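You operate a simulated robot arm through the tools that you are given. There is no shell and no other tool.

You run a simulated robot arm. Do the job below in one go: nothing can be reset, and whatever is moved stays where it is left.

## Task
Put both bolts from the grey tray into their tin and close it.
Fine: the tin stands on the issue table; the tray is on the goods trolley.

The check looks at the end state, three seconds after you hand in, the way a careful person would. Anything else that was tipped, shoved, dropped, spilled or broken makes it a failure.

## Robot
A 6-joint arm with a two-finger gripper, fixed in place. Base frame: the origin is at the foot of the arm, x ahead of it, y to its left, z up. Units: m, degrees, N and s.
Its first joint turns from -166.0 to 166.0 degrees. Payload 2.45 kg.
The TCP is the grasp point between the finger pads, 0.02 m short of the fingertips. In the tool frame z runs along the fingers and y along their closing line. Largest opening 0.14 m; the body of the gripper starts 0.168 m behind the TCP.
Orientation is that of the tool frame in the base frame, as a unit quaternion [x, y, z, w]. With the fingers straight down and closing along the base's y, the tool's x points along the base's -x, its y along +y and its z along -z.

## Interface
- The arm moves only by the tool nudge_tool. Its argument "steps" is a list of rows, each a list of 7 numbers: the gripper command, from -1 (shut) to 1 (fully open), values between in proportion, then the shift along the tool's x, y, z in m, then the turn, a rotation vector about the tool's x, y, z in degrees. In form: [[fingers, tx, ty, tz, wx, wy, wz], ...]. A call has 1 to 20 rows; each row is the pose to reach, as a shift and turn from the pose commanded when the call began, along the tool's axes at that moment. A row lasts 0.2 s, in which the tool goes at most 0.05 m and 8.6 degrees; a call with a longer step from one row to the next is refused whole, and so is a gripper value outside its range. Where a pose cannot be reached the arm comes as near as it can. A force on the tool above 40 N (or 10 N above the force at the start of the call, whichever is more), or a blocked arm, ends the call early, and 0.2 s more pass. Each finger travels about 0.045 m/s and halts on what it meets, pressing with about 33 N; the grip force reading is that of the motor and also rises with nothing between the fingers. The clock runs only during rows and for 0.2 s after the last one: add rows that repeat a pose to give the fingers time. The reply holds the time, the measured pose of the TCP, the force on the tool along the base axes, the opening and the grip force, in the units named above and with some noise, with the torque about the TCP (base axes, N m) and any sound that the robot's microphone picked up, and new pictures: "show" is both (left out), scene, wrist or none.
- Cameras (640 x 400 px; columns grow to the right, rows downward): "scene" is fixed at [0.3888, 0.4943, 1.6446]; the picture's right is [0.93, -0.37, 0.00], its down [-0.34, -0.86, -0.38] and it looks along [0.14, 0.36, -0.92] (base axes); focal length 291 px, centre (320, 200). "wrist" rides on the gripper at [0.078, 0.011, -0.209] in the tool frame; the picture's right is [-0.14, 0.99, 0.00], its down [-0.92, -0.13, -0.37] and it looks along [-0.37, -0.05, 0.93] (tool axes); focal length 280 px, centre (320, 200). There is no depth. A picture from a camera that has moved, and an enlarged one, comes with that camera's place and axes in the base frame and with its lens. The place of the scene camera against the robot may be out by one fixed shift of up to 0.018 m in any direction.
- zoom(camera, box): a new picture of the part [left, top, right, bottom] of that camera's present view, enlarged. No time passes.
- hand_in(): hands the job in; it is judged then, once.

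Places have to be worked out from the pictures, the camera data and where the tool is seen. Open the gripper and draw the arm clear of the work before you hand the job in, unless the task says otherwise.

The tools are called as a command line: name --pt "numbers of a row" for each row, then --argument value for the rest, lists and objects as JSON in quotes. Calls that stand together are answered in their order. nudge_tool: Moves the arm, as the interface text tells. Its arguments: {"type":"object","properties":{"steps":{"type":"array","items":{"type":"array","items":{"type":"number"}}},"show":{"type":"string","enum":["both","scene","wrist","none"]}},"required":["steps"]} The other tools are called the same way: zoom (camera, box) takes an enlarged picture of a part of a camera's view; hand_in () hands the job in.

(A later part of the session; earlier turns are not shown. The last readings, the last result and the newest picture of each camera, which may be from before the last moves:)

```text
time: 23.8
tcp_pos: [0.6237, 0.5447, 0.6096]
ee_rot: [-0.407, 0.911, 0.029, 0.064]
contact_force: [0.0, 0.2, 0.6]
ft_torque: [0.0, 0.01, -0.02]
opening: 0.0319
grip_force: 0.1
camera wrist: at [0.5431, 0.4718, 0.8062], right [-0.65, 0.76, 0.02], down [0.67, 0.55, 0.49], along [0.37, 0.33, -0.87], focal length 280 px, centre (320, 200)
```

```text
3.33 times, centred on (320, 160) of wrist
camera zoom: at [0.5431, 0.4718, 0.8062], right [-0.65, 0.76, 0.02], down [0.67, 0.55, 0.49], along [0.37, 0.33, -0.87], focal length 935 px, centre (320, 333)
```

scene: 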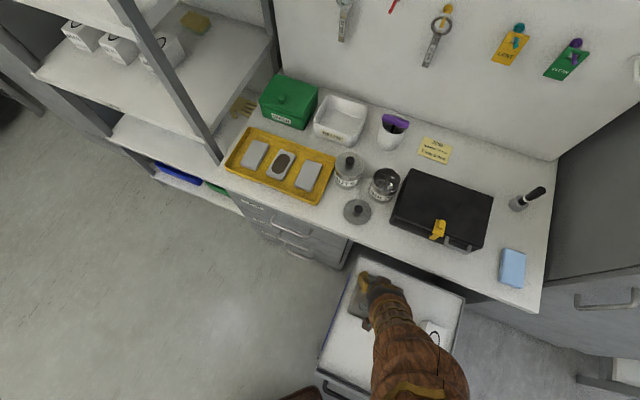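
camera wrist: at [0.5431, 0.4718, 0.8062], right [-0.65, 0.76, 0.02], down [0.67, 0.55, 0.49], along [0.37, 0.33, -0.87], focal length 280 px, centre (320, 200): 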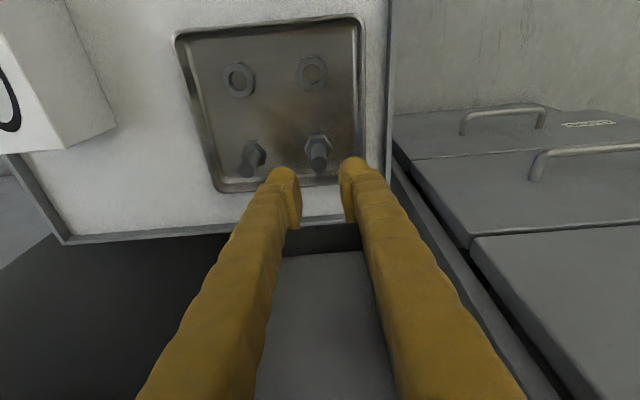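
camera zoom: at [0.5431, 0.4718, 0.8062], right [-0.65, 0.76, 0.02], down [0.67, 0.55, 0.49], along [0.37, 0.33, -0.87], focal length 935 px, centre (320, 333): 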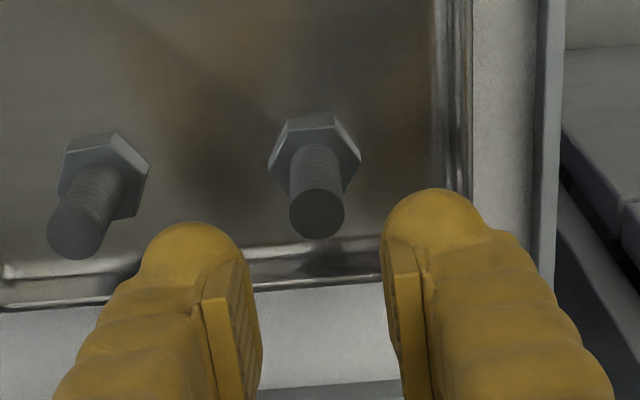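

The tilt is now right and bolt A's shank is centred between the pads to within a millimetre. I'll descend vertically to TCP z≈0.535 so the pads straddle the shank.

nudge_tool --pt "-0.543 0.0042 0 0.0297 0 0 0" --pt "-0.543 0.007 0 0.0495 0 0 0" --pt "-0.543 0.0084 0 0.06 0 0 0" --pt "-0.543 0.0097 0 0.069 0 0 0" --pt "-0.543 0.0104 0 0.0738 0 0 0" --pt "-0.543 0.0104 0 0.0738 0 0 0" --show "both"

zoom --camera "wrist" --box '[240, 100, 400, 220]'

```text
time: 25.2
tcp_pos: [0.6232, 0.5455, 0.5353]
ee_rot: [-0.406, 0.911, 0.029, 0.065]
contact_force: [0.2, -0.6, -0.1]
ft_torque: [-0.02, 0.02, -0.02]
opening: 0.0316
grip_force: 0.0
camera wrist: at [0.5428, 0.4729, 0.7316], right [-0.65, 0.76, 0.02], down [0.67, 0.55, 0.49], along [0.37, 0.33, -0.87], focal length 280 px, centre (320, 200)
```

scene: 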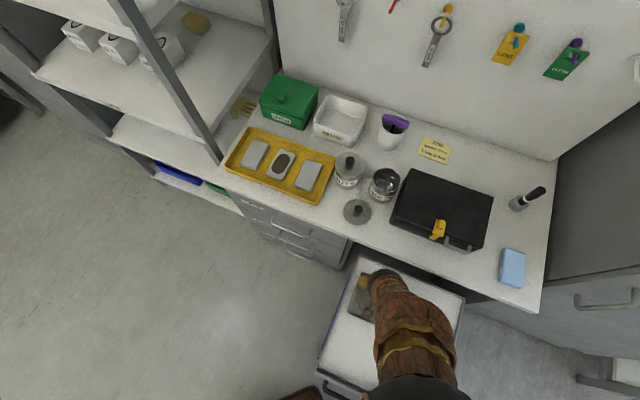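
wrist: 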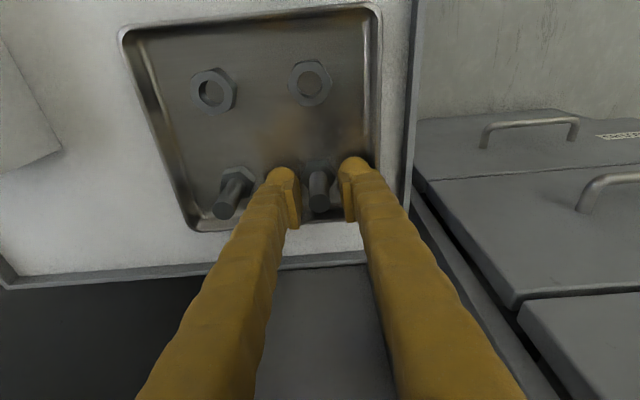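

```text
3.33 times, centred on (320, 160) of wrist
camera zoom: at [0.5428, 0.4729, 0.7316], right [-0.65, 0.76, 0.02], down [0.67, 0.55, 0.49], along [0.37, 0.33, -0.87], focal length 935 px, centre (320, 333)
```

zoom: 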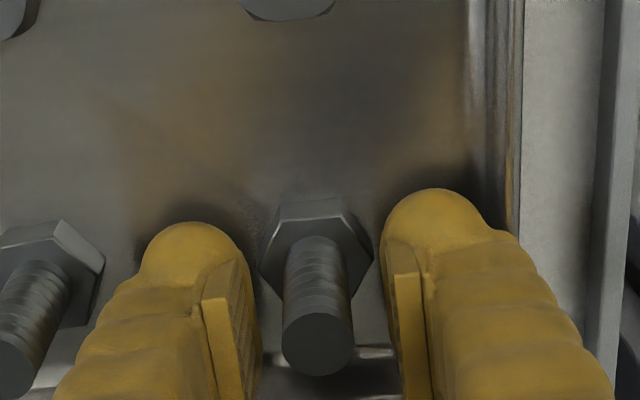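

The shank is centred between the pads with the tips just above the hex head and no contact. I'll close on the shank.

nudge_tool --pt "-0.75 0 0 0 0 0 0" --pt "-1 0 0 0 0 0 0" --pt "-1 0 0 0 0 0 0" --pt "-1 0 0 0 0 0 0" --show "wrist"

zoom --camera "wrist" --box '[240, 100, 400, 220]'

```text
time: 26.0
tcp_pos: [0.6231, 0.5458, 0.5353]
ee_rot: [-0.406, 0.911, 0.029, 0.065]
contact_force: [-4.2, -3.6, 16.3]
ft_torque: [-0.17, 0.0, -0.04]
opening: 0.0146
grip_force: 33.3
stopped in row 3: the force on the tool passed its limit at 42 N (the readings are from after the stop); the commanded pose is now the measured one
camera wrist: at [0.5432, 0.4733, 0.7336], right [-0.65, 0.76, 0.02], down [0.67, 0.55, 0.5], along [0.37, 0.33, -0.87], focal length 280 px, centre (320, 200)
```

wrist: 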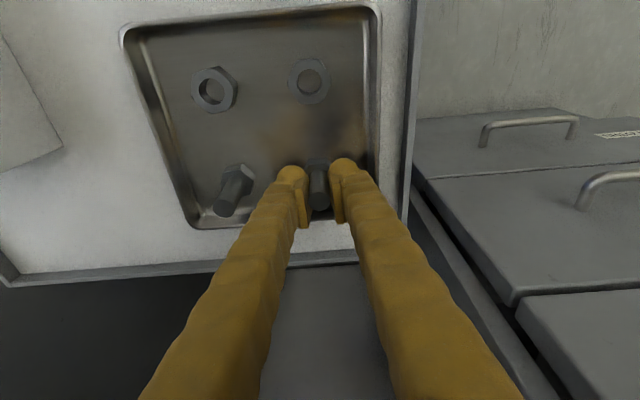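

```text
3.33 times, centred on (320, 160) of wrist
camera zoom: at [0.5432, 0.4733, 0.7336], right [-0.65, 0.76, 0.02], down [0.67, 0.55, 0.5], along [0.37, 0.33, -0.87], focal length 935 px, centre (320, 333)
```

zoom: 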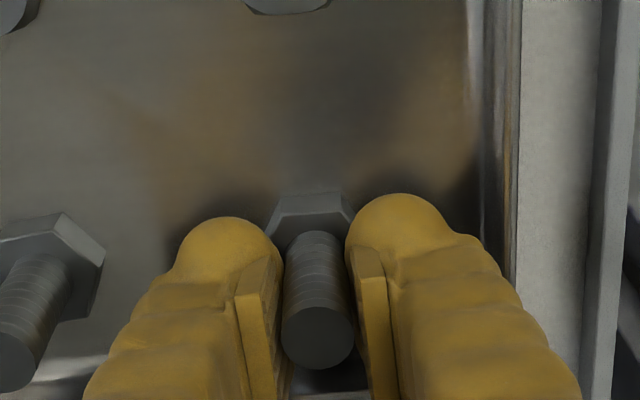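

The fingers closed on the shank (14.6 mm, 33 N), with the tips pressing lightly on the head. I'll lift straight up a few centimetres and check the bolt follows.

nudge_tool --pt "-1 -0.0007 0 -0.005 0 0 0" --pt "-1 -0.0021 0 -0.0149 0 0 0" --pt "-1 -0.0049 0 -0.0347 0 0 0" --pt "-1 -0.0083 0 -0.0594 0 0 0" --pt "-1 -0.0083 0 -0.0594 0 0 0" --show "wrist"

zoom --camera "wrist" --box '[240, 100, 400, 220]'

```text
time: 27.2
tcp_pos: [0.6212, 0.5457, 0.5965]
ee_rot: [-0.406, 0.911, 0.029, 0.065]
contact_force: [0.2, 0.1, -1.1]
ft_torque: [-0.01, 0.02, 0.0]
opening: 0.0147
grip_force: 33.2
camera wrist: at [0.5418, 0.4734, 0.7941], right [-0.65, 0.76, 0.02], down [0.67, 0.55, 0.5], along [0.37, 0.33, -0.87], focal length 280 px, centre (320, 200)
```

wrist: 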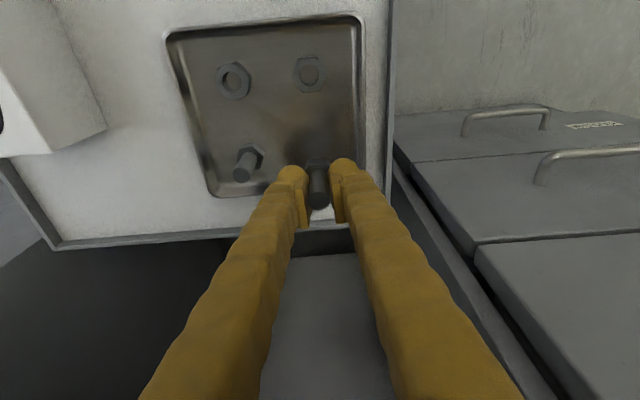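

```text
3.33 times, centred on (320, 160) of wrist
camera zoom: at [0.5418, 0.4734, 0.7941], right [-0.65, 0.76, 0.02], down [0.67, 0.55, 0.5], along [0.37, 0.33, -0.87], focal length 935 px, centre (320, 333)
```

zoom: 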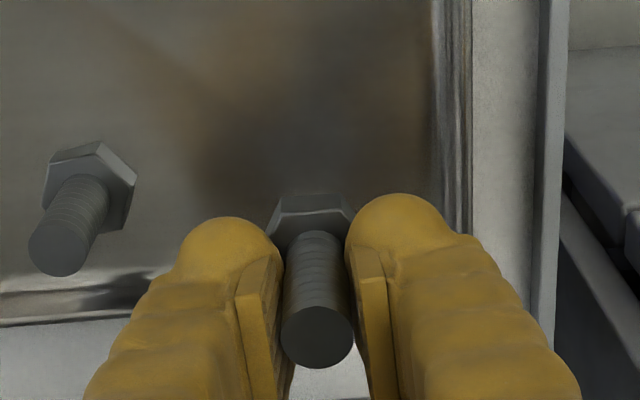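

Bolt A is held securely. I'll lift it to z≈1.02, then carry it out over the open BOLTS tin while returning to the 20° tilt.

nudge_tool --pt "-1 -0.0065 0 -0.0466 0 0 0" --pt "-1 -0.0131 0 -0.0932 0 0 0" --pt "-1 -0.0196 0 -0.1398 0 0 0" --pt "-1 -0.0262 0 -0.1864 0 0 0" --pt "-1 -0.0327 0 -0.233 0 0 0" --pt "-1 -0.0392 0 -0.2796 0 0 0" --pt "-1 -0.0458 0 -0.3262 0 0 0" --pt "-1 -0.0523 0 -0.3728 0 0 0" --pt "-1 -0.0589 0 -0.4194 0 0 0" --pt "-1 -0.0967 0.0138 -0.4141 0 -2 0" --pt "-1 -0.1344 0.0275 -0.4088 0 -4 0" --pt "-1 -0.1722 0.0413 -0.4035 0 -6 0" --pt "-1 -0.2099 0.055 -0.3982 0 -8 0" --pt "-1 -0.2477 0.0688 -0.3929 0 -10 0" --pt "-1 -0.2855 0.0825 -0.3876 0 -12 0" --pt "-1 -0.2855 0.0825 -0.3876 0 -12 0" --show "both"

zoom --camera "wrist" --box '[220, 60, 420, 200]'

```text
time: 30.6
tcp_pos: [0.714, 0.7706, 1.0209]
ee_rot: [-0.401, 0.899, 0.071, 0.161]
contact_force: [0.4, 0.5, -1.9]
ft_torque: [0.01, 0.0, 0.0]
opening: 0.0145
grip_force: 32.5
camera wrist: at [0.6086, 0.6687, 1.1901], right [-0.65, 0.76, 0.05], down [0.59, 0.46, 0.66], along [0.48, 0.46, -0.75], focal length 280 px, centre (320, 200)
```

scene: 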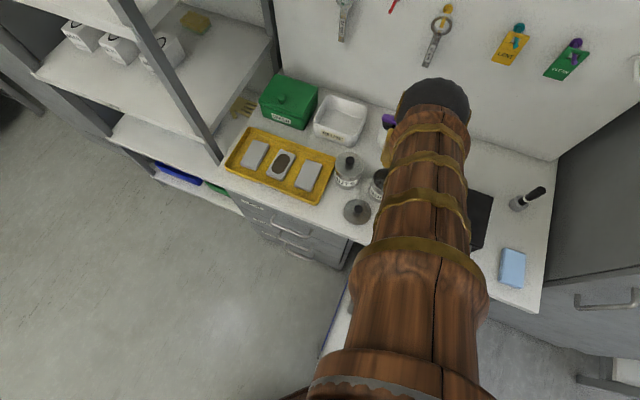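
wrist: 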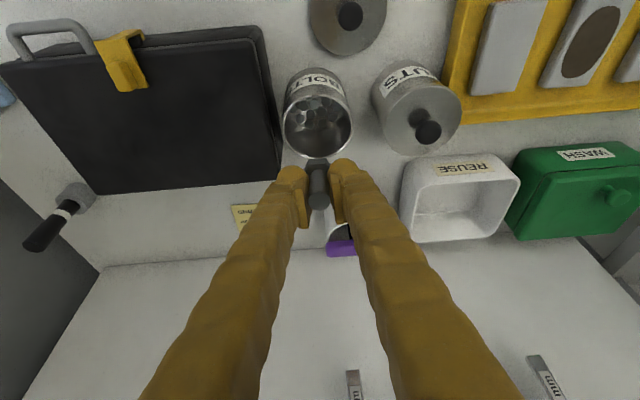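

```text
2.86 times, centred on (320, 130) of wrist
camera zoom: at [0.6086, 0.6687, 1.1901], right [-0.65, 0.76, 0.05], down [0.59, 0.46, 0.66], along [0.48, 0.46, -0.75], focal length 801 px, centre (320, 400)
```

zoom: 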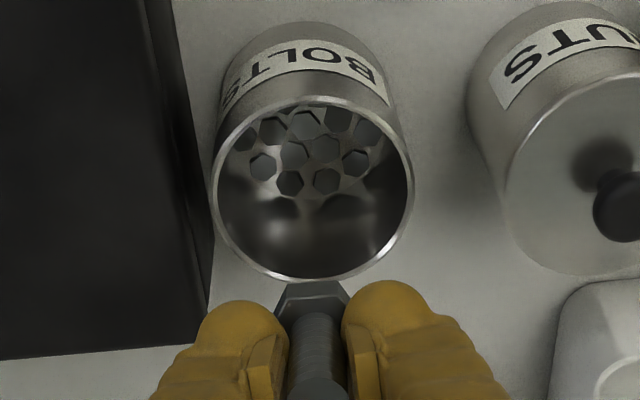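

The tin's mouth centre reads F≈1.052, L≈−0.013, almost right below the held bolt. I'll lower vertically until the head is inside the mouth.

nudge_tool --pt "-1 0.0108 0.001 0.028 0 0 0" --pt "-1 0.0212 0.002 0.054 0 0 0" --pt "-1 0.0295 0.002 0.076 0 0 0" --pt "-1 0.0364 0.002 0.0942 0 0 0" --pt "-1 0.0364 0.002 0.0942 0 0 0" --show "wrist"

zoom --camera "wrist" --box '[220, 90, 420, 230]'

```text
time: 31.8
tcp_pos: [0.7107, 0.7679, 0.9206]
ee_rot: [-0.401, 0.899, 0.072, 0.16]
contact_force: [0.1, 0.0, -0.6]
ft_torque: [-0.03, -0.01, 0.01]
opening: 0.0143
grip_force: 33.5
camera wrist: at [0.6052, 0.6685, 1.0897], right [-0.65, 0.76, 0.05], down [0.59, 0.46, 0.66], along [0.48, 0.46, -0.75], focal length 280 px, centre (320, 200)
```

wrist: 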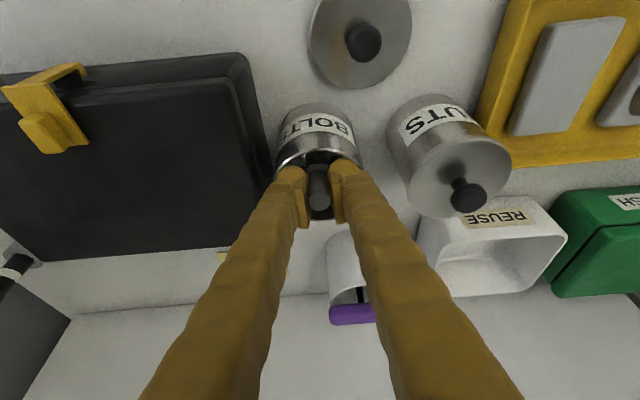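

```text
2.86 times, centred on (320, 160) of wrist
camera zoom: at [0.6052, 0.6685, 1.0897], right [-0.65, 0.76, 0.05], down [0.59, 0.46, 0.66], along [0.48, 0.46, -0.75], focal length 801 px, centre (320, 314)
```

zoom: 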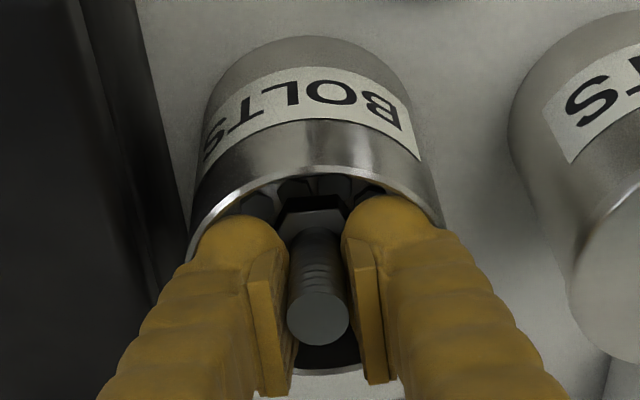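

The head is inside the mouth and the fingers are clear of the rim. I'll lower another centimetre, open slightly to release, and retract along the tool axis.

nudge_tool --pt "-1 0.0003 0 0.0052 0 0 0" --pt "-1 0.0006 0 0.0104 0 0 0" --pt "-1 0.0006 0 0.0104 0 0 0" --pt "-0.8 0.0006 0 0.0104 0 0 0" --pt "-0.63 0.0006 0 0.0104 0 0 0" --pt "-0.63 0.0006 0 0.0104 0 0 0" --pt "-0.63 0.0006 0 0.0104 0 0 0" --show "wrist"

zoom --camera "wrist" --box '[220, 90, 420, 230]'

```text
time: 32.2
tcp_pos: [0.7136, 0.7723, 0.9192]
ee_rot: [-0.402, 0.898, 0.072, 0.163]
contact_force: [0.0, 0.2, 3.8]
ft_torque: [-0.02, 0.02, -0.03]
opening: 0.0143
grip_force: 33.2
stopped in row 2: the force on the tool passed its limit at 50 N (the readings are from after the stop); the commanded pose is now the measured one
camera wrist: at [0.607, 0.6703, 1.0885], right [-0.65, 0.76, 0.05], down [0.58, 0.46, 0.67], along [0.48, 0.46, -0.74], focal length 280 px, centre (320, 200)
```

wrist: 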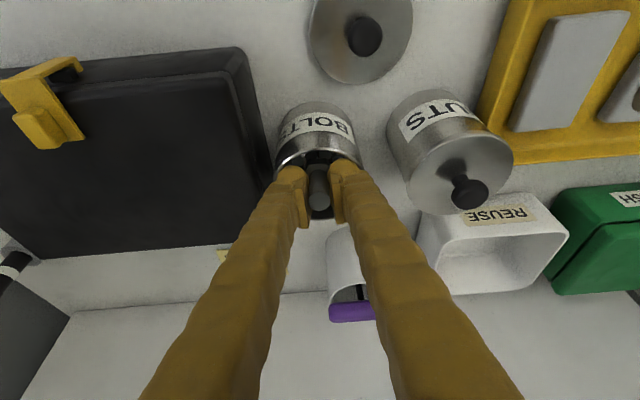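

```text
2.86 times, centred on (320, 160) of wrist
camera zoom: at [0.607, 0.6703, 1.0885], right [-0.65, 0.76, 0.05], down [0.58, 0.46, 0.67], along [0.48, 0.46, -0.74], focal length 801 px, centre (320, 314)
```

zoom: 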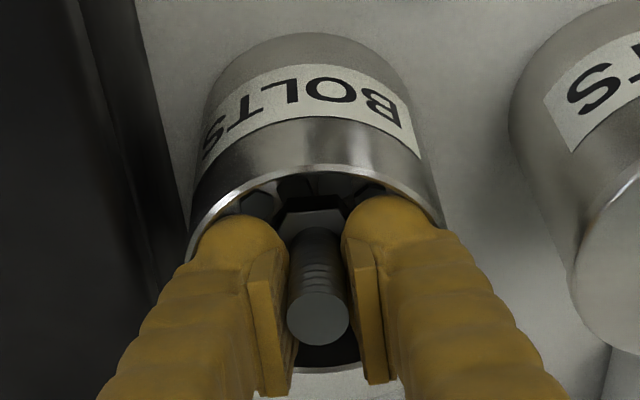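

The fingertips touched the rim, so this is as deep as they go. I'll back off 4 mm, then open just enough to let the bolt slide down into the tin.

nudge_tool --pt "-1 -0.0014 0 -0.0038 0 0 0" --pt "-1 -0.0014 0 -0.0038 0 0 0" --pt "-0.8 -0.0014 0 -0.0038 0 0 0" --pt "-0.63 -0.0014 0 -0.0038 0 0 0" --pt "-0.63 -0.0014 0 -0.0038 0 0 0" --pt "-0.63 -0.0014 0 -0.0038 0 0 0" --show "wrist"

zoom --camera "wrist" --box '[220, 90, 420, 230]'

```text
time: 33.6
tcp_pos: [0.7127, 0.7729, 0.9229]
ee_rot: [-0.401, 0.898, 0.073, 0.163]
contact_force: [0.3, 1.0, 1.5]
ft_torque: [0.03, 0.03, 0.01]
opening: 0.0254
grip_force: 0.1
camera wrist: at [0.6071, 0.6708, 1.092], right [-0.65, 0.76, 0.05], down [0.59, 0.46, 0.67], along [0.48, 0.46, -0.74], focal length 280 px, centre (320, 200)
```

wrist: 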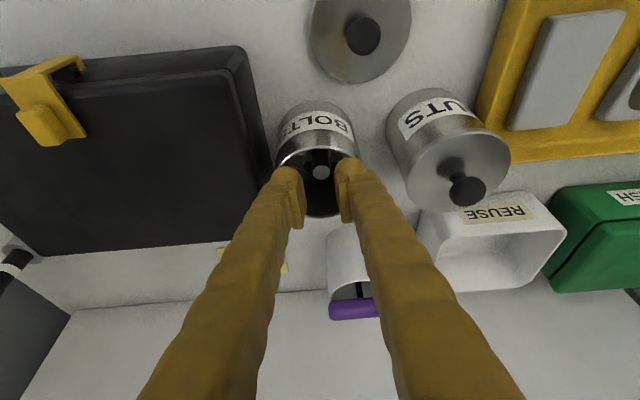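

```text
2.86 times, centred on (320, 160) of wrist
camera zoom: at [0.6071, 0.6708, 1.092], right [-0.65, 0.76, 0.05], down [0.59, 0.46, 0.67], along [0.48, 0.46, -0.74], focal length 801 px, centre (320, 314)
```

zoom: 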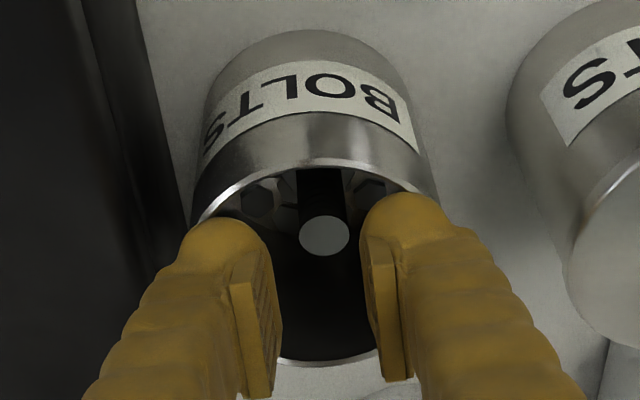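

Bolt A slid in and is standing upright inside the tin. I'll retract along the tool axis, rise and untilt so I can look down into the tin.

nudge_tool --pt "-0.63 0 0 -0.03 0 0 0" --pt "-0.63 0 0 -0.07 0 0 0" --pt "-0.63 -0.01 0 -0.115 0 0 0" --pt "-0.6 -0.025 0 -0.155 0 5 0" --pt "-0.6 -0.035 0 -0.195 0 10 0" --pt "-0.6 -0.035 0 -0.2 0 15 0" --pt "-0.6 -0.035 0 -0.2 0 20.5 0" --pt "-0.6 -0.035 0 -0.2 0 20.5 0" --show "both"

zoom --camera "wrist" --box '[260, 150, 400, 250]'

```text
time: 35.5
tcp_pos: [0.6869, 0.7431, 1.1216]
ee_rot: [-0.407, 0.913, -0.001, -0.001]
contact_force: [0.1, 0.0, 0.8]
ft_torque: [-0.04, 0.0, 0.02]
opening: 0.0279
grip_force: 0.1
camera wrist: at [0.6282, 0.6933, 1.3312], right [-0.65, 0.76, 0.0], down [0.71, 0.6, 0.37], along [0.28, 0.24, -0.93], focal length 280 px, centre (320, 200)
```

scene: 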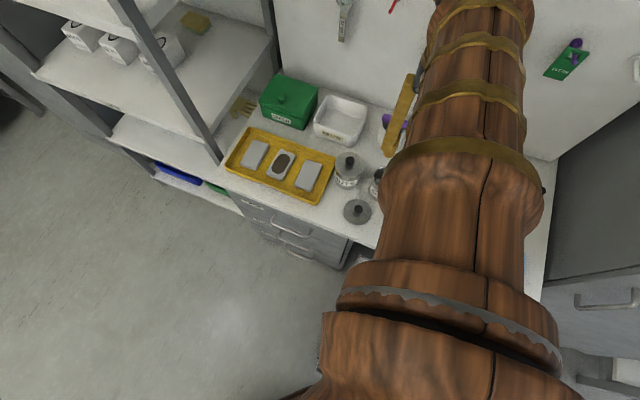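
wrist: 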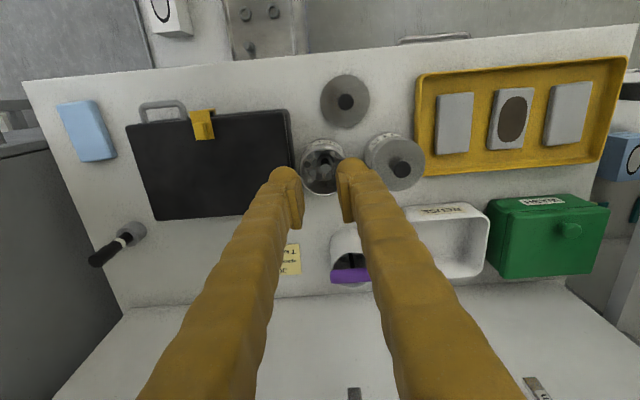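

```text
4.00 times, centred on (330, 200) of wrist
camera zoom: at [0.6282, 0.6933, 1.3312], right [-0.65, 0.76, 0.0], down [0.71, 0.6, 0.37], along [0.28, 0.24, -0.93], focal length 1122 px, centre (280, 200)
```

zoom: 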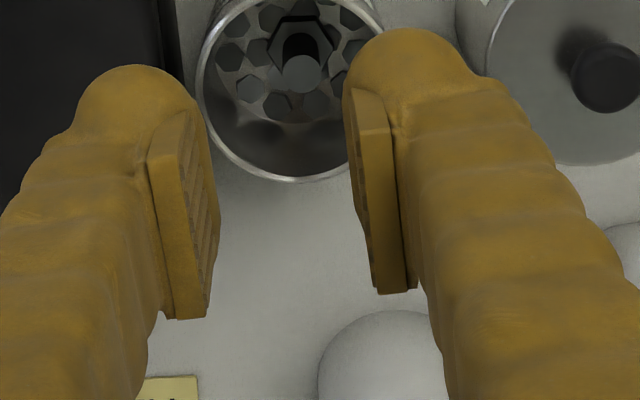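

I'll zoom right into the tin mouth to see where bolt A stands.

zoom --camera "wrist" --box '[290, 130, 354, 200]'

zoom --camera "wrist" --box '[220, 0, 320, 64]'

```text
5.71 times, centred on (322, 165) of wrist
camera zoom: at [0.6282, 0.6933, 1.3312], right [-0.65, 0.76, 0.0], down [0.71, 0.6, 0.37], along [0.28, 0.24, -0.93], focal length 1602 px, centre (309, 400)
```

zoom: 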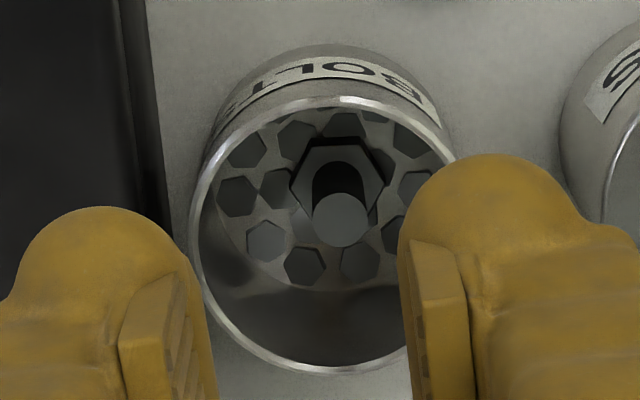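

```text
6.25 times, centred on (270, 32) of wrist
camera zoom: at [0.6282, 0.6933, 1.3312], right [-0.65, 0.76, 0.0], down [0.71, 0.6, 0.37], along [0.28, 0.24, -0.93], focal length 1752 px, centre (632, 1250)
```

zoom: 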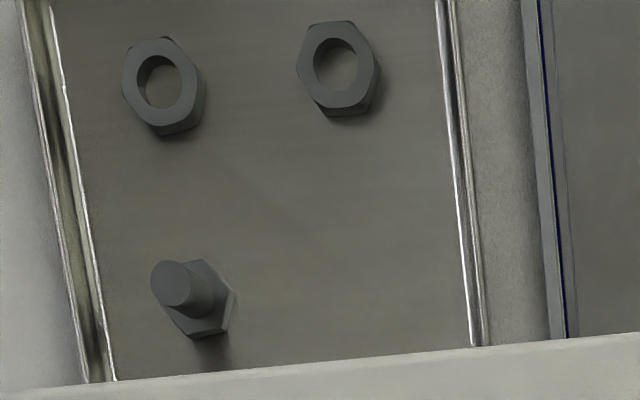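

Bolt A stands upright, about 6 mm off-centre towards the NUTS side, its tip about 1.5 cm below the rim. Bolt B is at about F 0.818, L −0.167; I'll go back over the tray and hover above it with the 8° tilt.

nudge_tool --pt "-0.543 0.0323 -0.0257 0 0 -1.3 0" --pt "-0.543 0.0646 -0.0514 0 0 -2.7 0" --pt "-0.543 0.097 -0.077 0 0 -4 0" --pt "-0.543 0.1293 -0.1027 0 0 -5.3 0" --pt "-0.543 0.1616 -0.1283 0 0 -6.7 0" --pt "-0.543 0.194 -0.154 0 0 -8 0" --pt "-0.543 0.194 -0.154 0.044 0 -8 0" --pt "-0.543 0.194 -0.154 0.088 0 -8 0" --pt "-0.543 0.194 -0.154 0.132 0 -8 0" --pt "-0.543 0.194 -0.154 0.176 0 -8 0" --pt "-0.543 0.194 -0.154 0.22 0 -8 0" --pt "-0.543 0.194 -0.154 0.264 0 -8 0" --pt "-0.543 0.194 -0.154 0.308 0 -8 0" --pt "-0.543 0.194 -0.154 0.352 0 -8 0" --pt "-0.543 0.194 -0.154 0.396 0 -8 0" --pt "-0.543 0.194 -0.154 0.44 0 -8 0" --pt "-0.543 0.194 -0.154 0.48 0 -8 0" --pt "-0.543 0.194 -0.154 0.48 0 -8 0" --show "both"

zoom --camera "wrist" --box '[240, 90, 400, 210]'

zoom --camera "scene" --box '[320, 130, 440, 230]'

```text
time: 39.2
tcp_pos: [0.6737, 0.4974, 0.64]
ee_rot: [-0.406, 0.911, 0.028, 0.063]
contact_force: [-0.2, -0.1, 0.4]
ft_torque: [0.01, -0.02, 0.0]
opening: 0.0319
grip_force: 0.0
camera wrist: at [0.5941, 0.4251, 0.8368], right [-0.65, 0.76, 0.02], down [0.67, 0.55, 0.49], along [0.37, 0.33, -0.87], focal length 280 px, centre (320, 200)
```

scene: 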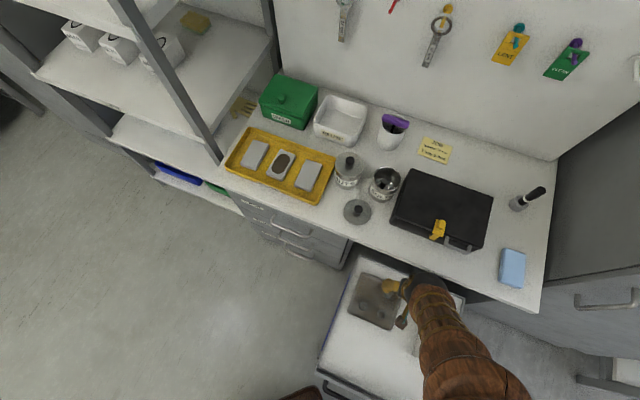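
wrist: 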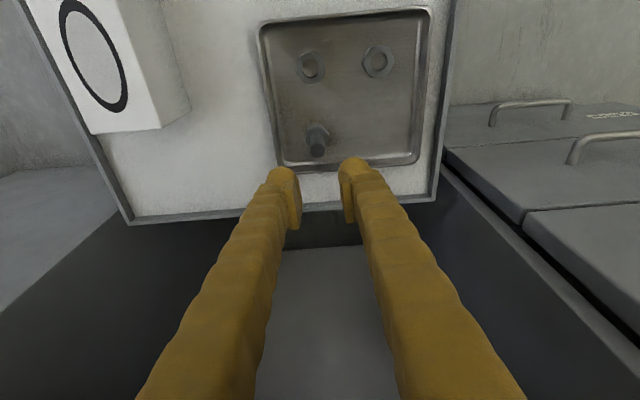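

```text
3.33 times, centred on (320, 150) of wrist
camera zoom: at [0.5941, 0.4251, 0.8368], right [-0.65, 0.76, 0.02], down [0.67, 0.55, 0.49], along [0.37, 0.33, -0.87], focal length 935 px, centre (320, 367)
```

zoom: 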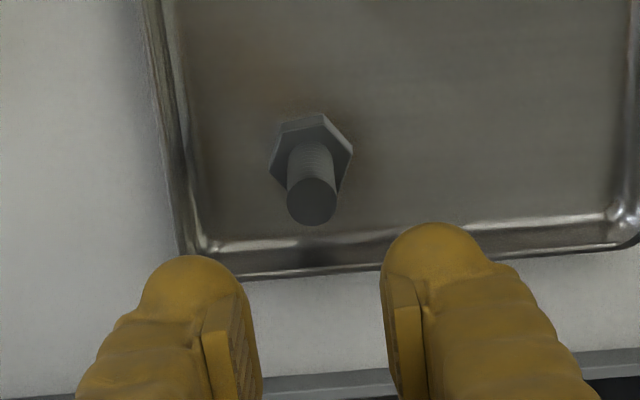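

```text
4.00 times, centred on (380, 180) of scene
camera zoom: at [0.3888, 0.4943, 1.6446], right [0.93, -0.37, 0.0], down [-0.34, -0.86, -0.38], along [0.14, 0.36, -0.92], focal length 1164 px, centre (80, 280)
```

zoom: 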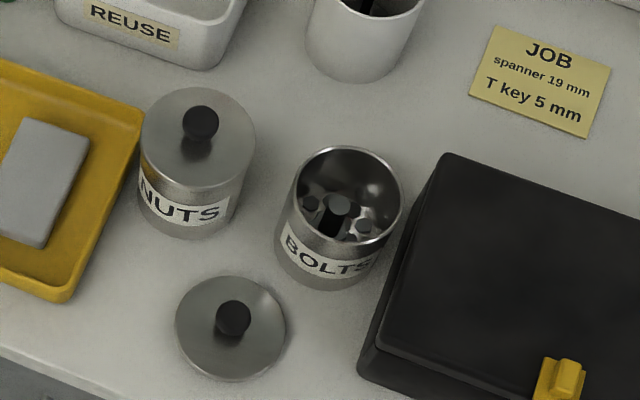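

The scene zoom confirms bolt A standing in the tin and the lid intact beside it. Bolt B's shank is aligned to within 3 mm; I'll correct that and descend to TCP z≈0.551 for a slightly higher grip on the shank.

nudge_tool --pt "-0.543 0.0072 -0.0004 0.0294 0 0 0" --pt "-0.543 0.0114 -0.0004 0.0585 0 0 0" --pt "-0.543 0.0135 -0.0004 0.074 0 0 0" --pt "-0.543 0.0156 -0.0004 0.0877 0 0 0" --pt "-0.543 0.0156 -0.0004 0.0877 0 0 0" --show "wrist"

zoom --camera "wrist" --box '[240, 100, 400, 220]'

```text
time: 40.5
tcp_pos: [0.6708, 0.4952, 0.5526]
ee_rot: [-0.407, 0.911, 0.028, 0.064]
contact_force: [-1.0, -0.1, 0.3]
ft_torque: [0.01, 0.03, 0.01]
opening: 0.0322
grip_force: 0.1
camera wrist: at [0.5918, 0.4232, 0.749], right [-0.65, 0.76, 0.02], down [0.67, 0.55, 0.49], along [0.37, 0.33, -0.87], focal length 280 px, centre (320, 200)
```

wrist: 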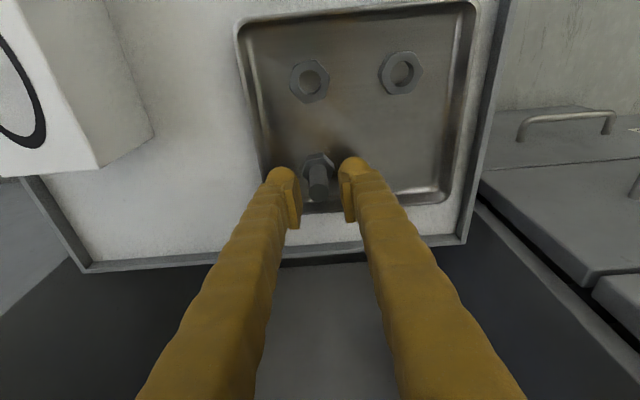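

```text
3.33 times, centred on (320, 160) of wrist
camera zoom: at [0.5918, 0.4232, 0.749], right [-0.65, 0.76, 0.02], down [0.67, 0.55, 0.49], along [0.37, 0.33, -0.87], focal length 935 px, centre (320, 333)
```

zoom: 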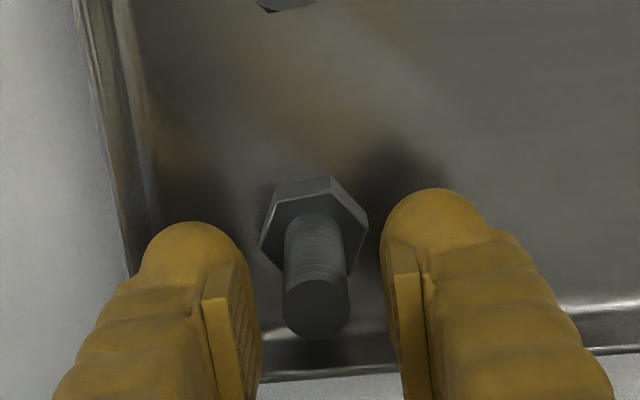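

The pads straddle bolt B's shank with the tip about 5 mm below TCP level. I'll go down 4 mm more for a firmer overlap, then close.

nudge_tool --pt "-0.543 0.0006 0 0.004 0 0 0" --pt "-0.75 0.0006 0 0.004 0 0 0" --pt "-1 0.0006 0 0.004 0 0 0" --pt "-1 0.0006 0 0.004 0 0 0" --pt "-1 0.0006 0 0.004 0 0 0" --show "wrist"

zoom --camera "wrist" --box '[240, 100, 400, 220]'

```text
time: 41.6
tcp_pos: [0.6707, 0.4963, 0.5487]
ee_rot: [-0.406, 0.911, 0.028, 0.063]
contact_force: [0.6, 0.1, -1.6]
ft_torque: [0.0, -0.02, -0.01]
opening: 0.0145
grip_force: 32.6
camera wrist: at [0.5918, 0.4233, 0.7449], right [-0.65, 0.76, 0.02], down [0.67, 0.55, 0.49], along [0.37, 0.33, -0.87], focal length 280 px, centre (320, 200)
```

wrist: 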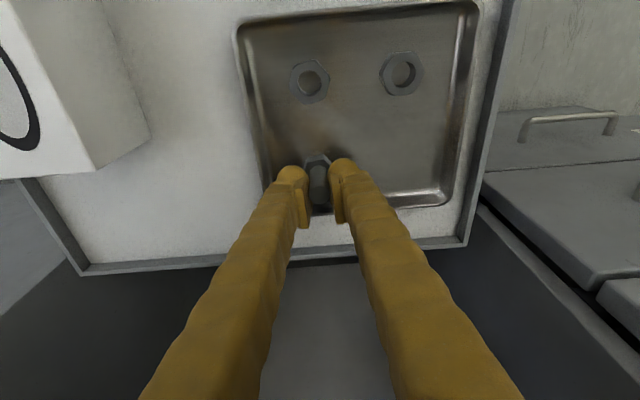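

```text
3.33 times, centred on (320, 160) of wrist
camera zoom: at [0.5918, 0.4233, 0.7449], right [-0.65, 0.76, 0.02], down [0.67, 0.55, 0.49], along [0.37, 0.33, -0.87], focal length 935 px, centre (320, 333)
```

zoom: 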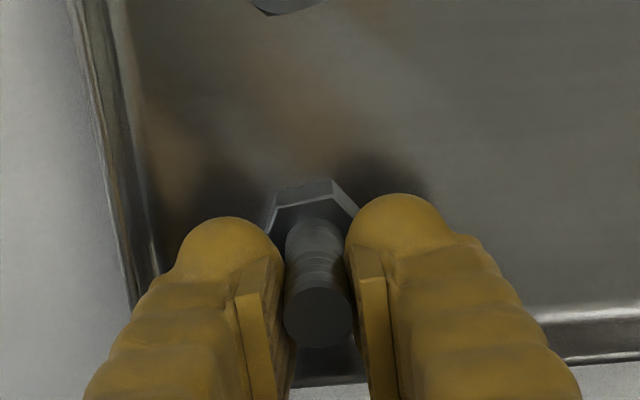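

Bolt B is gripped (14.5 mm, 33 N). I'll lift it to z≈1.03 and carry it over the tin at a 12° tilt.

nudge_tool --pt "-1 -0.0067 0 -0.0477 0 0 0" --pt "-1 -0.0134 0 -0.0953 0 0 0" --pt "-1 -0.0201 0 -0.143 0 0 0" --pt "-1 -0.0268 0 -0.1906 0 0 0" --pt "-1 -0.0335 0 -0.2383 0 0 0" --pt "-1 -0.0402 0 -0.286 0 0 0" --pt "-1 -0.0469 0 -0.3336 0 0 0" --pt "-1 -0.0536 0 -0.3813 0 0 0" --pt "-1 -0.0603 0 -0.4289 0 0 0" --pt "-1 -0.067 0 -0.4766 0 0 0" --pt "-1 -0.1029 0.0224 -0.4716 0 -0.7 0" --pt "-1 -0.1388 0.0448 -0.4665 0 -1.3 0" --pt "-1 -0.1746 0.0671 -0.4615 0 -2 0" --pt "-1 -0.2105 0.0895 -0.4564 0 -2.7 0" --pt "-1 -0.2464 0.1119 -0.4514 0 -3.3 0" --pt "-1 -0.2823 0.1343 -0.4464 0 -4 0" --pt "-1 -0.2823 0.1343 -0.4464 0 -4 0" --show "both"

zoom --camera "wrist" --box '[240, 80, 400, 200]'

```text
time: 45.2
tcp_pos: [0.7168, 0.745, 1.0302]
ee_rot: [-0.406, 0.908, 0.042, 0.095]
contact_force: [0.6, 0.2, -0.9]
ft_torque: [0.0, -0.03, -0.07]
opening: 0.0143
grip_force: 33.1
camera wrist: at [0.6283, 0.6631, 1.219], right [-0.65, 0.76, 0.03], down [0.65, 0.53, 0.55], along [0.41, 0.38, -0.83], focal length 280 px, centre (320, 200)
```

scene: 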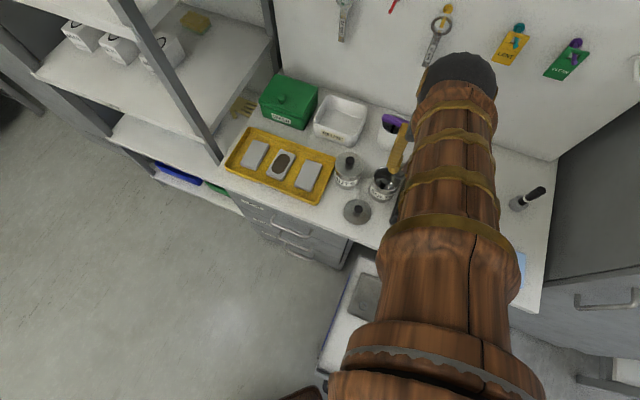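
wrist: 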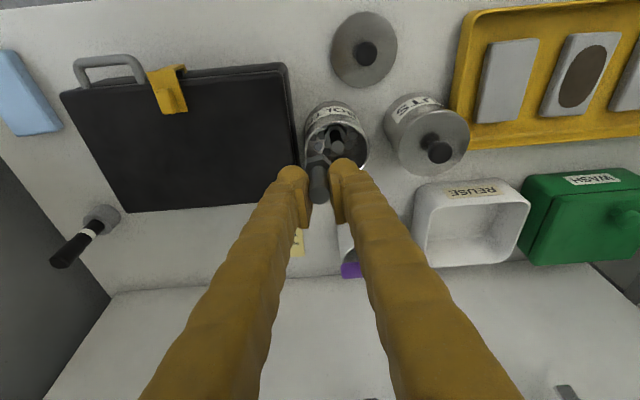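

```text
3.33 times, centred on (320, 140) of wrist
camera zoom: at [0.6283, 0.6631, 1.219], right [-0.65, 0.76, 0.03], down [0.65, 0.53, 0.55], along [0.41, 0.38, -0.83], focal length 935 px, centre (320, 400)
```

zoom: 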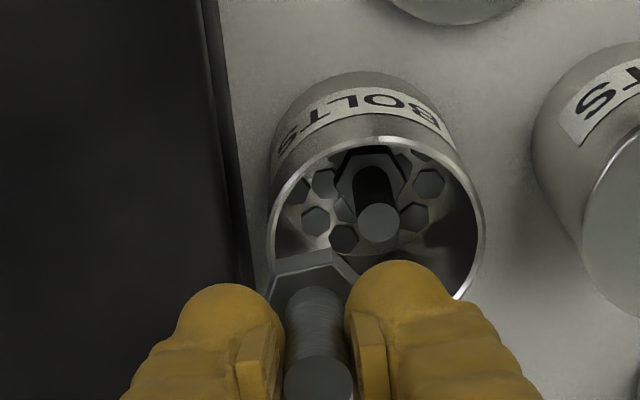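

Tin centre reads F≈1.055, L≈−0.013, with bolt A slightly outward of it. I'll aim bolt B at the inner-right free space (about F 1.039, L −0.029) and lower until its head is at rim level to check.

nudge_tool --pt "-1 0.0055 0.003 0.03 0 0 0" --pt "-1 0.011 0.005 0.06 0 0 0" --pt "-1 0.0151 0.005 0.0837 0 0 0" --pt "-1 0.0151 0.005 0.0837 0 0 0" --show "wrist"

zoom --camera "wrist" --box '[240, 90, 400, 210]'

```text
time: 46.2
tcp_pos: [0.7149, 0.7497, 0.9467]
ee_rot: [-0.406, 0.908, 0.043, 0.097]
contact_force: [1.1, 0.0, 25.1]
ft_torque: [-0.26, 0.29, -0.01]
opening: 0.0143
grip_force: 33.2
camera wrist: at [0.6249, 0.6684, 1.1355], right [-0.65, 0.76, 0.03], down [0.64, 0.53, 0.55], along [0.41, 0.38, -0.83], focal length 280 px, centre (320, 200)
```

wrist: 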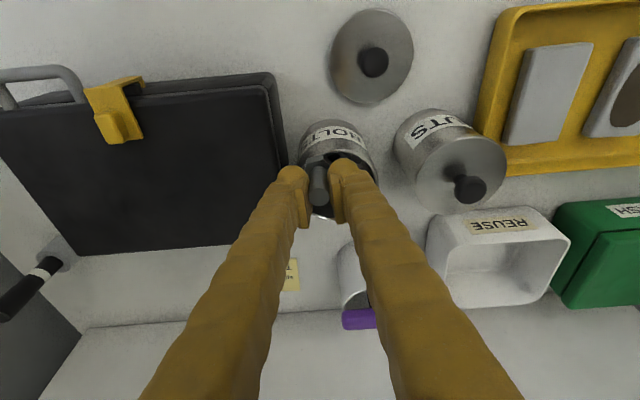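

```text
3.33 times, centred on (320, 150) of wrist
camera zoom: at [0.6249, 0.6684, 1.1355], right [-0.65, 0.76, 0.03], down [0.64, 0.53, 0.55], along [0.41, 0.38, -0.83], focal length 935 px, centre (320, 367)
```

zoom: 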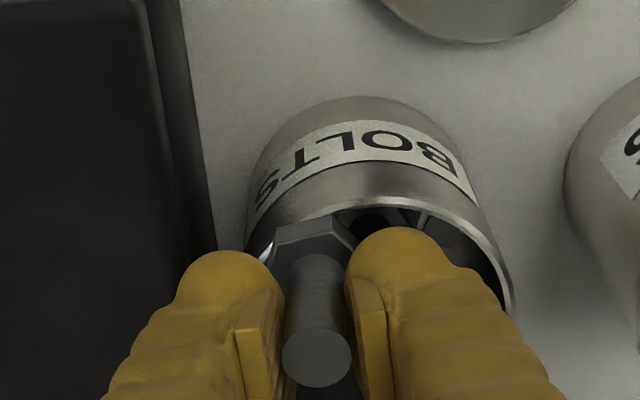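

Bolt B's head is resting on the near-left rim (25 N), so I'm about 1 cm too far inward. I'll raise 12 mm, shift outward 11 mm, and look again before lowering.

nudge_tool --pt "-1 -0.0025 0 -0.0117 0 0 0" --pt "-1 -0.008 0.001 -0.0105 0 0 0" --pt "-1 -0.0133 0.002 -0.0094 0 0 0" --pt "-1 -0.0133 0.002 -0.0094 0 0 0" --show "wrist"

zoom --camera "wrist" --box '[256, 90, 384, 190]'

```text
time: 47.2
tcp_pos: [0.7196, 0.7598, 0.9561]
ee_rot: [-0.405, 0.908, 0.043, 0.096]
contact_force: [-0.9, 1.1, -1.0]
ft_torque: [0.02, -0.01, -0.02]
opening: 0.0141
grip_force: 33.1
camera wrist: at [0.6312, 0.6782, 1.1462], right [-0.65, 0.76, 0.03], down [0.65, 0.53, 0.55], along [0.41, 0.38, -0.83], focal length 280 px, centre (320, 200)
```

wrist: 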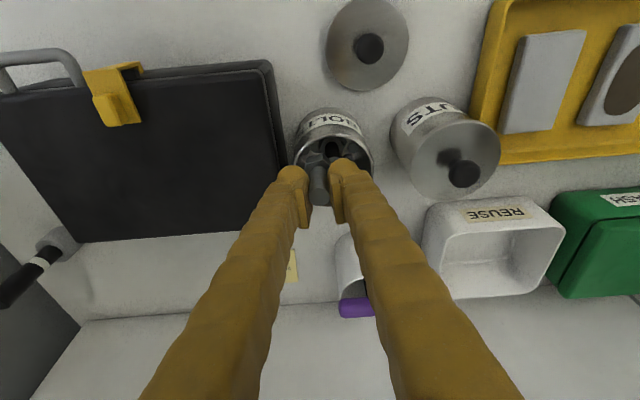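

```text
4.00 times, centred on (320, 140) of wrist
camera zoom: at [0.6312, 0.6782, 1.1462], right [-0.65, 0.76, 0.03], down [0.65, 0.53, 0.55], along [0.41, 0.38, -0.83], focal length 1122 px, centre (320, 440)
```

zoom: 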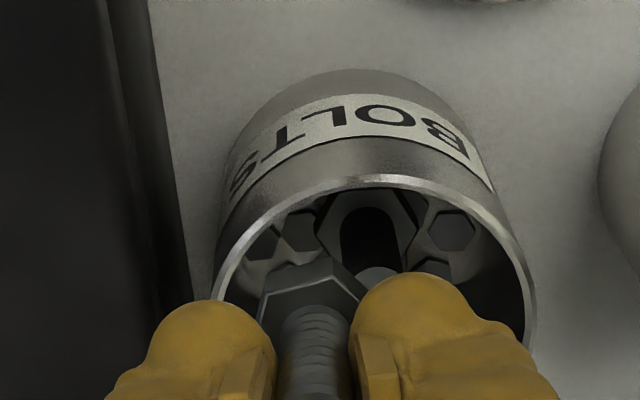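

The head would now clear the rim, but in this spot it would land on bolt A's head. From the views, A sits about 5 mm off-centre inward and to the left, so the best space is the outer, case-side area. I'll shift bolt B there, still above the rim, and check.

nudge_tool --pt "-1 -0.008 -0.002 -0.0025 0 0 0" --pt "-1 -0.017 -0.0045 -0.0005 0 0 0" --pt "-1 -0.0253 -0.0066 0.0013 0 0 0" --pt "-1 -0.0253 -0.0066 0.0013 0 0 0" --show "wrist"

zoom --camera "wrist" --box '[256, 80, 384, 200]'

```text
time: 48.2
tcp_pos: [0.7431, 0.7745, 0.9624]
ee_rot: [-0.406, 0.908, 0.043, 0.095]
contact_force: [0.4, -0.3, -1.8]
ft_torque: [0.02, -0.01, 0.01]
opening: 0.0146
grip_force: 33.1
camera wrist: at [0.6535, 0.6923, 1.1509], right [-0.65, 0.76, 0.03], down [0.65, 0.53, 0.55], along [0.41, 0.38, -0.83], focal length 280 px, centre (320, 200)
```

wrist: 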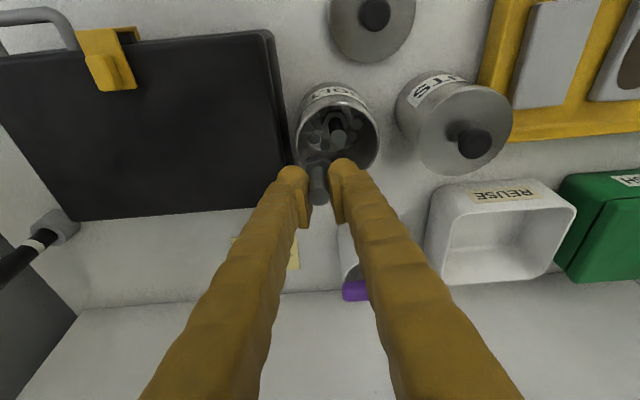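

```text
3.33 times, centred on (320, 140) of wrist
camera zoom: at [0.6535, 0.6923, 1.1509], right [-0.65, 0.76, 0.03], down [0.65, 0.53, 0.55], along [0.41, 0.38, -0.83], focal length 935 px, centre (320, 400)
```

zoom: 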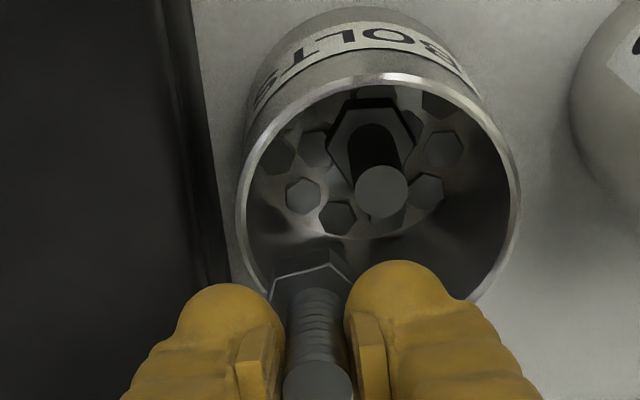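

Bolt B is now over the outer case-side part of the mouth. I'll lower 1 cm (head still just above rim level) and zoom in to compare its head with the rim.

nudge_tool --pt "-1 0.001 0 0.005 0 0 0" --pt "-1 0.0021 0 0.0098 0 0 0" --pt "-1 0.0021 0 0.0098 0 0 0" --show "wrist"

zoom --camera "wrist" --box '[280, 90, 390, 190]'

```text
time: 49.0
tcp_pos: [0.7413, 0.7738, 0.9516]
ee_rot: [-0.406, 0.908, 0.043, 0.096]
contact_force: [-0.4, -0.2, -1.7]
ft_torque: [0.05, 0.01, -0.02]
opening: 0.0141
grip_force: 33.5
camera wrist: at [0.6536, 0.6926, 1.1406], right [-0.65, 0.76, 0.03], down [0.65, 0.53, 0.55], along [0.41, 0.38, -0.83], focal length 280 px, centre (320, 200)
```

wrist: 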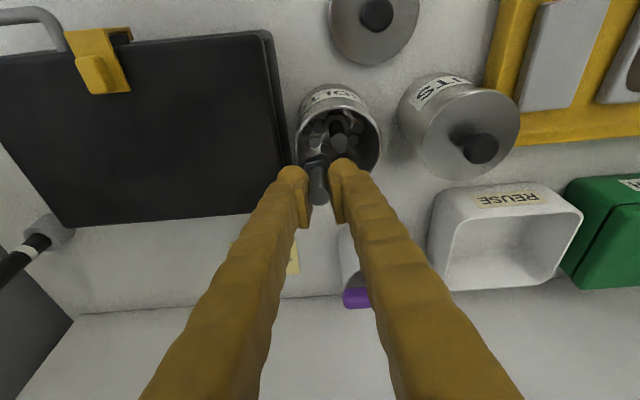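

```text
4.00 times, centred on (335, 140) of wrist
camera zoom: at [0.6536, 0.6926, 1.1406], right [-0.65, 0.76, 0.03], down [0.65, 0.53, 0.55], along [0.41, 0.38, -0.83], focal length 1122 px, centre (260, 440)
```

zoom: 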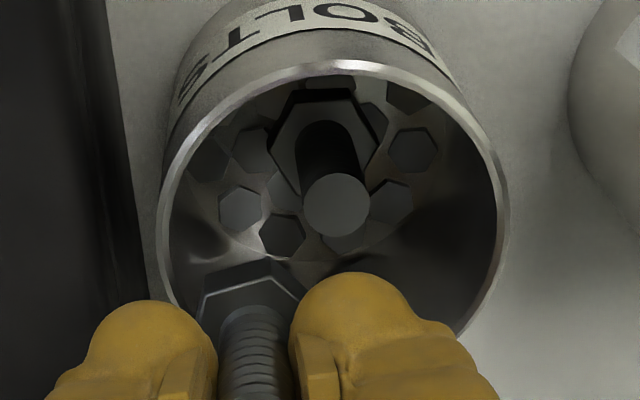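

By projecting the rim ellipse, bolt B's head would catch the far-left rim by about 8 mm. I'll raise slightly and shift back towards the centre (−7 mm outward, +6 mm sideways).

nudge_tool --pt "-1 -0.0012 0 -0.0059 0 0 0" --pt "-1 0.0023 0.003 -0.0066 0 0 0" --pt "-1 0.0058 0.0062 -0.0074 0 0 0" --pt "-1 0.0058 0.0062 -0.0074 0 0 0" --show "wrist"

zoom --camera "wrist" --box '[280, 90, 390, 190]'

```text
time: 50.0
tcp_pos: [0.7314, 0.7723, 0.9578]
ee_rot: [-0.405, 0.908, 0.042, 0.096]
contact_force: [-0.1, 0.3, -0.8]
ft_torque: [-0.04, -0.02, 0.01]
opening: 0.0145
grip_force: 32.7
camera wrist: at [0.6439, 0.6915, 1.1466], right [-0.65, 0.76, 0.03], down [0.65, 0.53, 0.55], along [0.41, 0.38, -0.83], focal length 280 px, centre (320, 200)
```

wrist: 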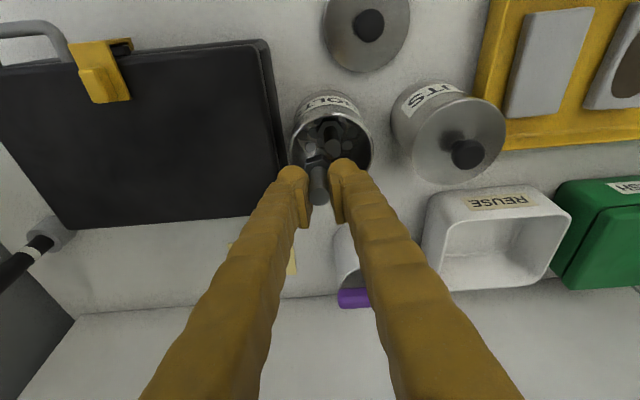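

```text
4.00 times, centred on (335, 140) of wrist
camera zoom: at [0.6439, 0.6915, 1.1466], right [-0.65, 0.76, 0.03], down [0.65, 0.53, 0.55], along [0.41, 0.38, -0.83], focal length 1122 px, centre (260, 440)
```

zoom: 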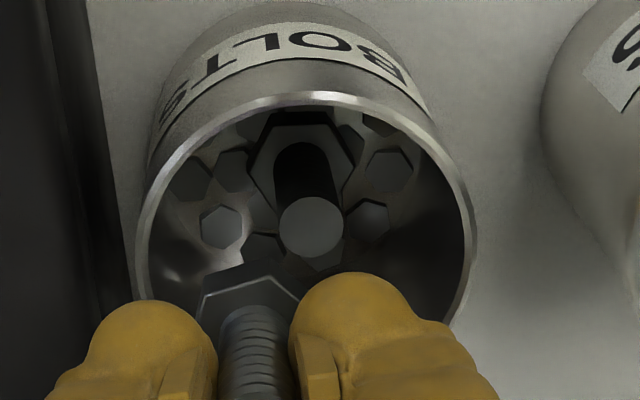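

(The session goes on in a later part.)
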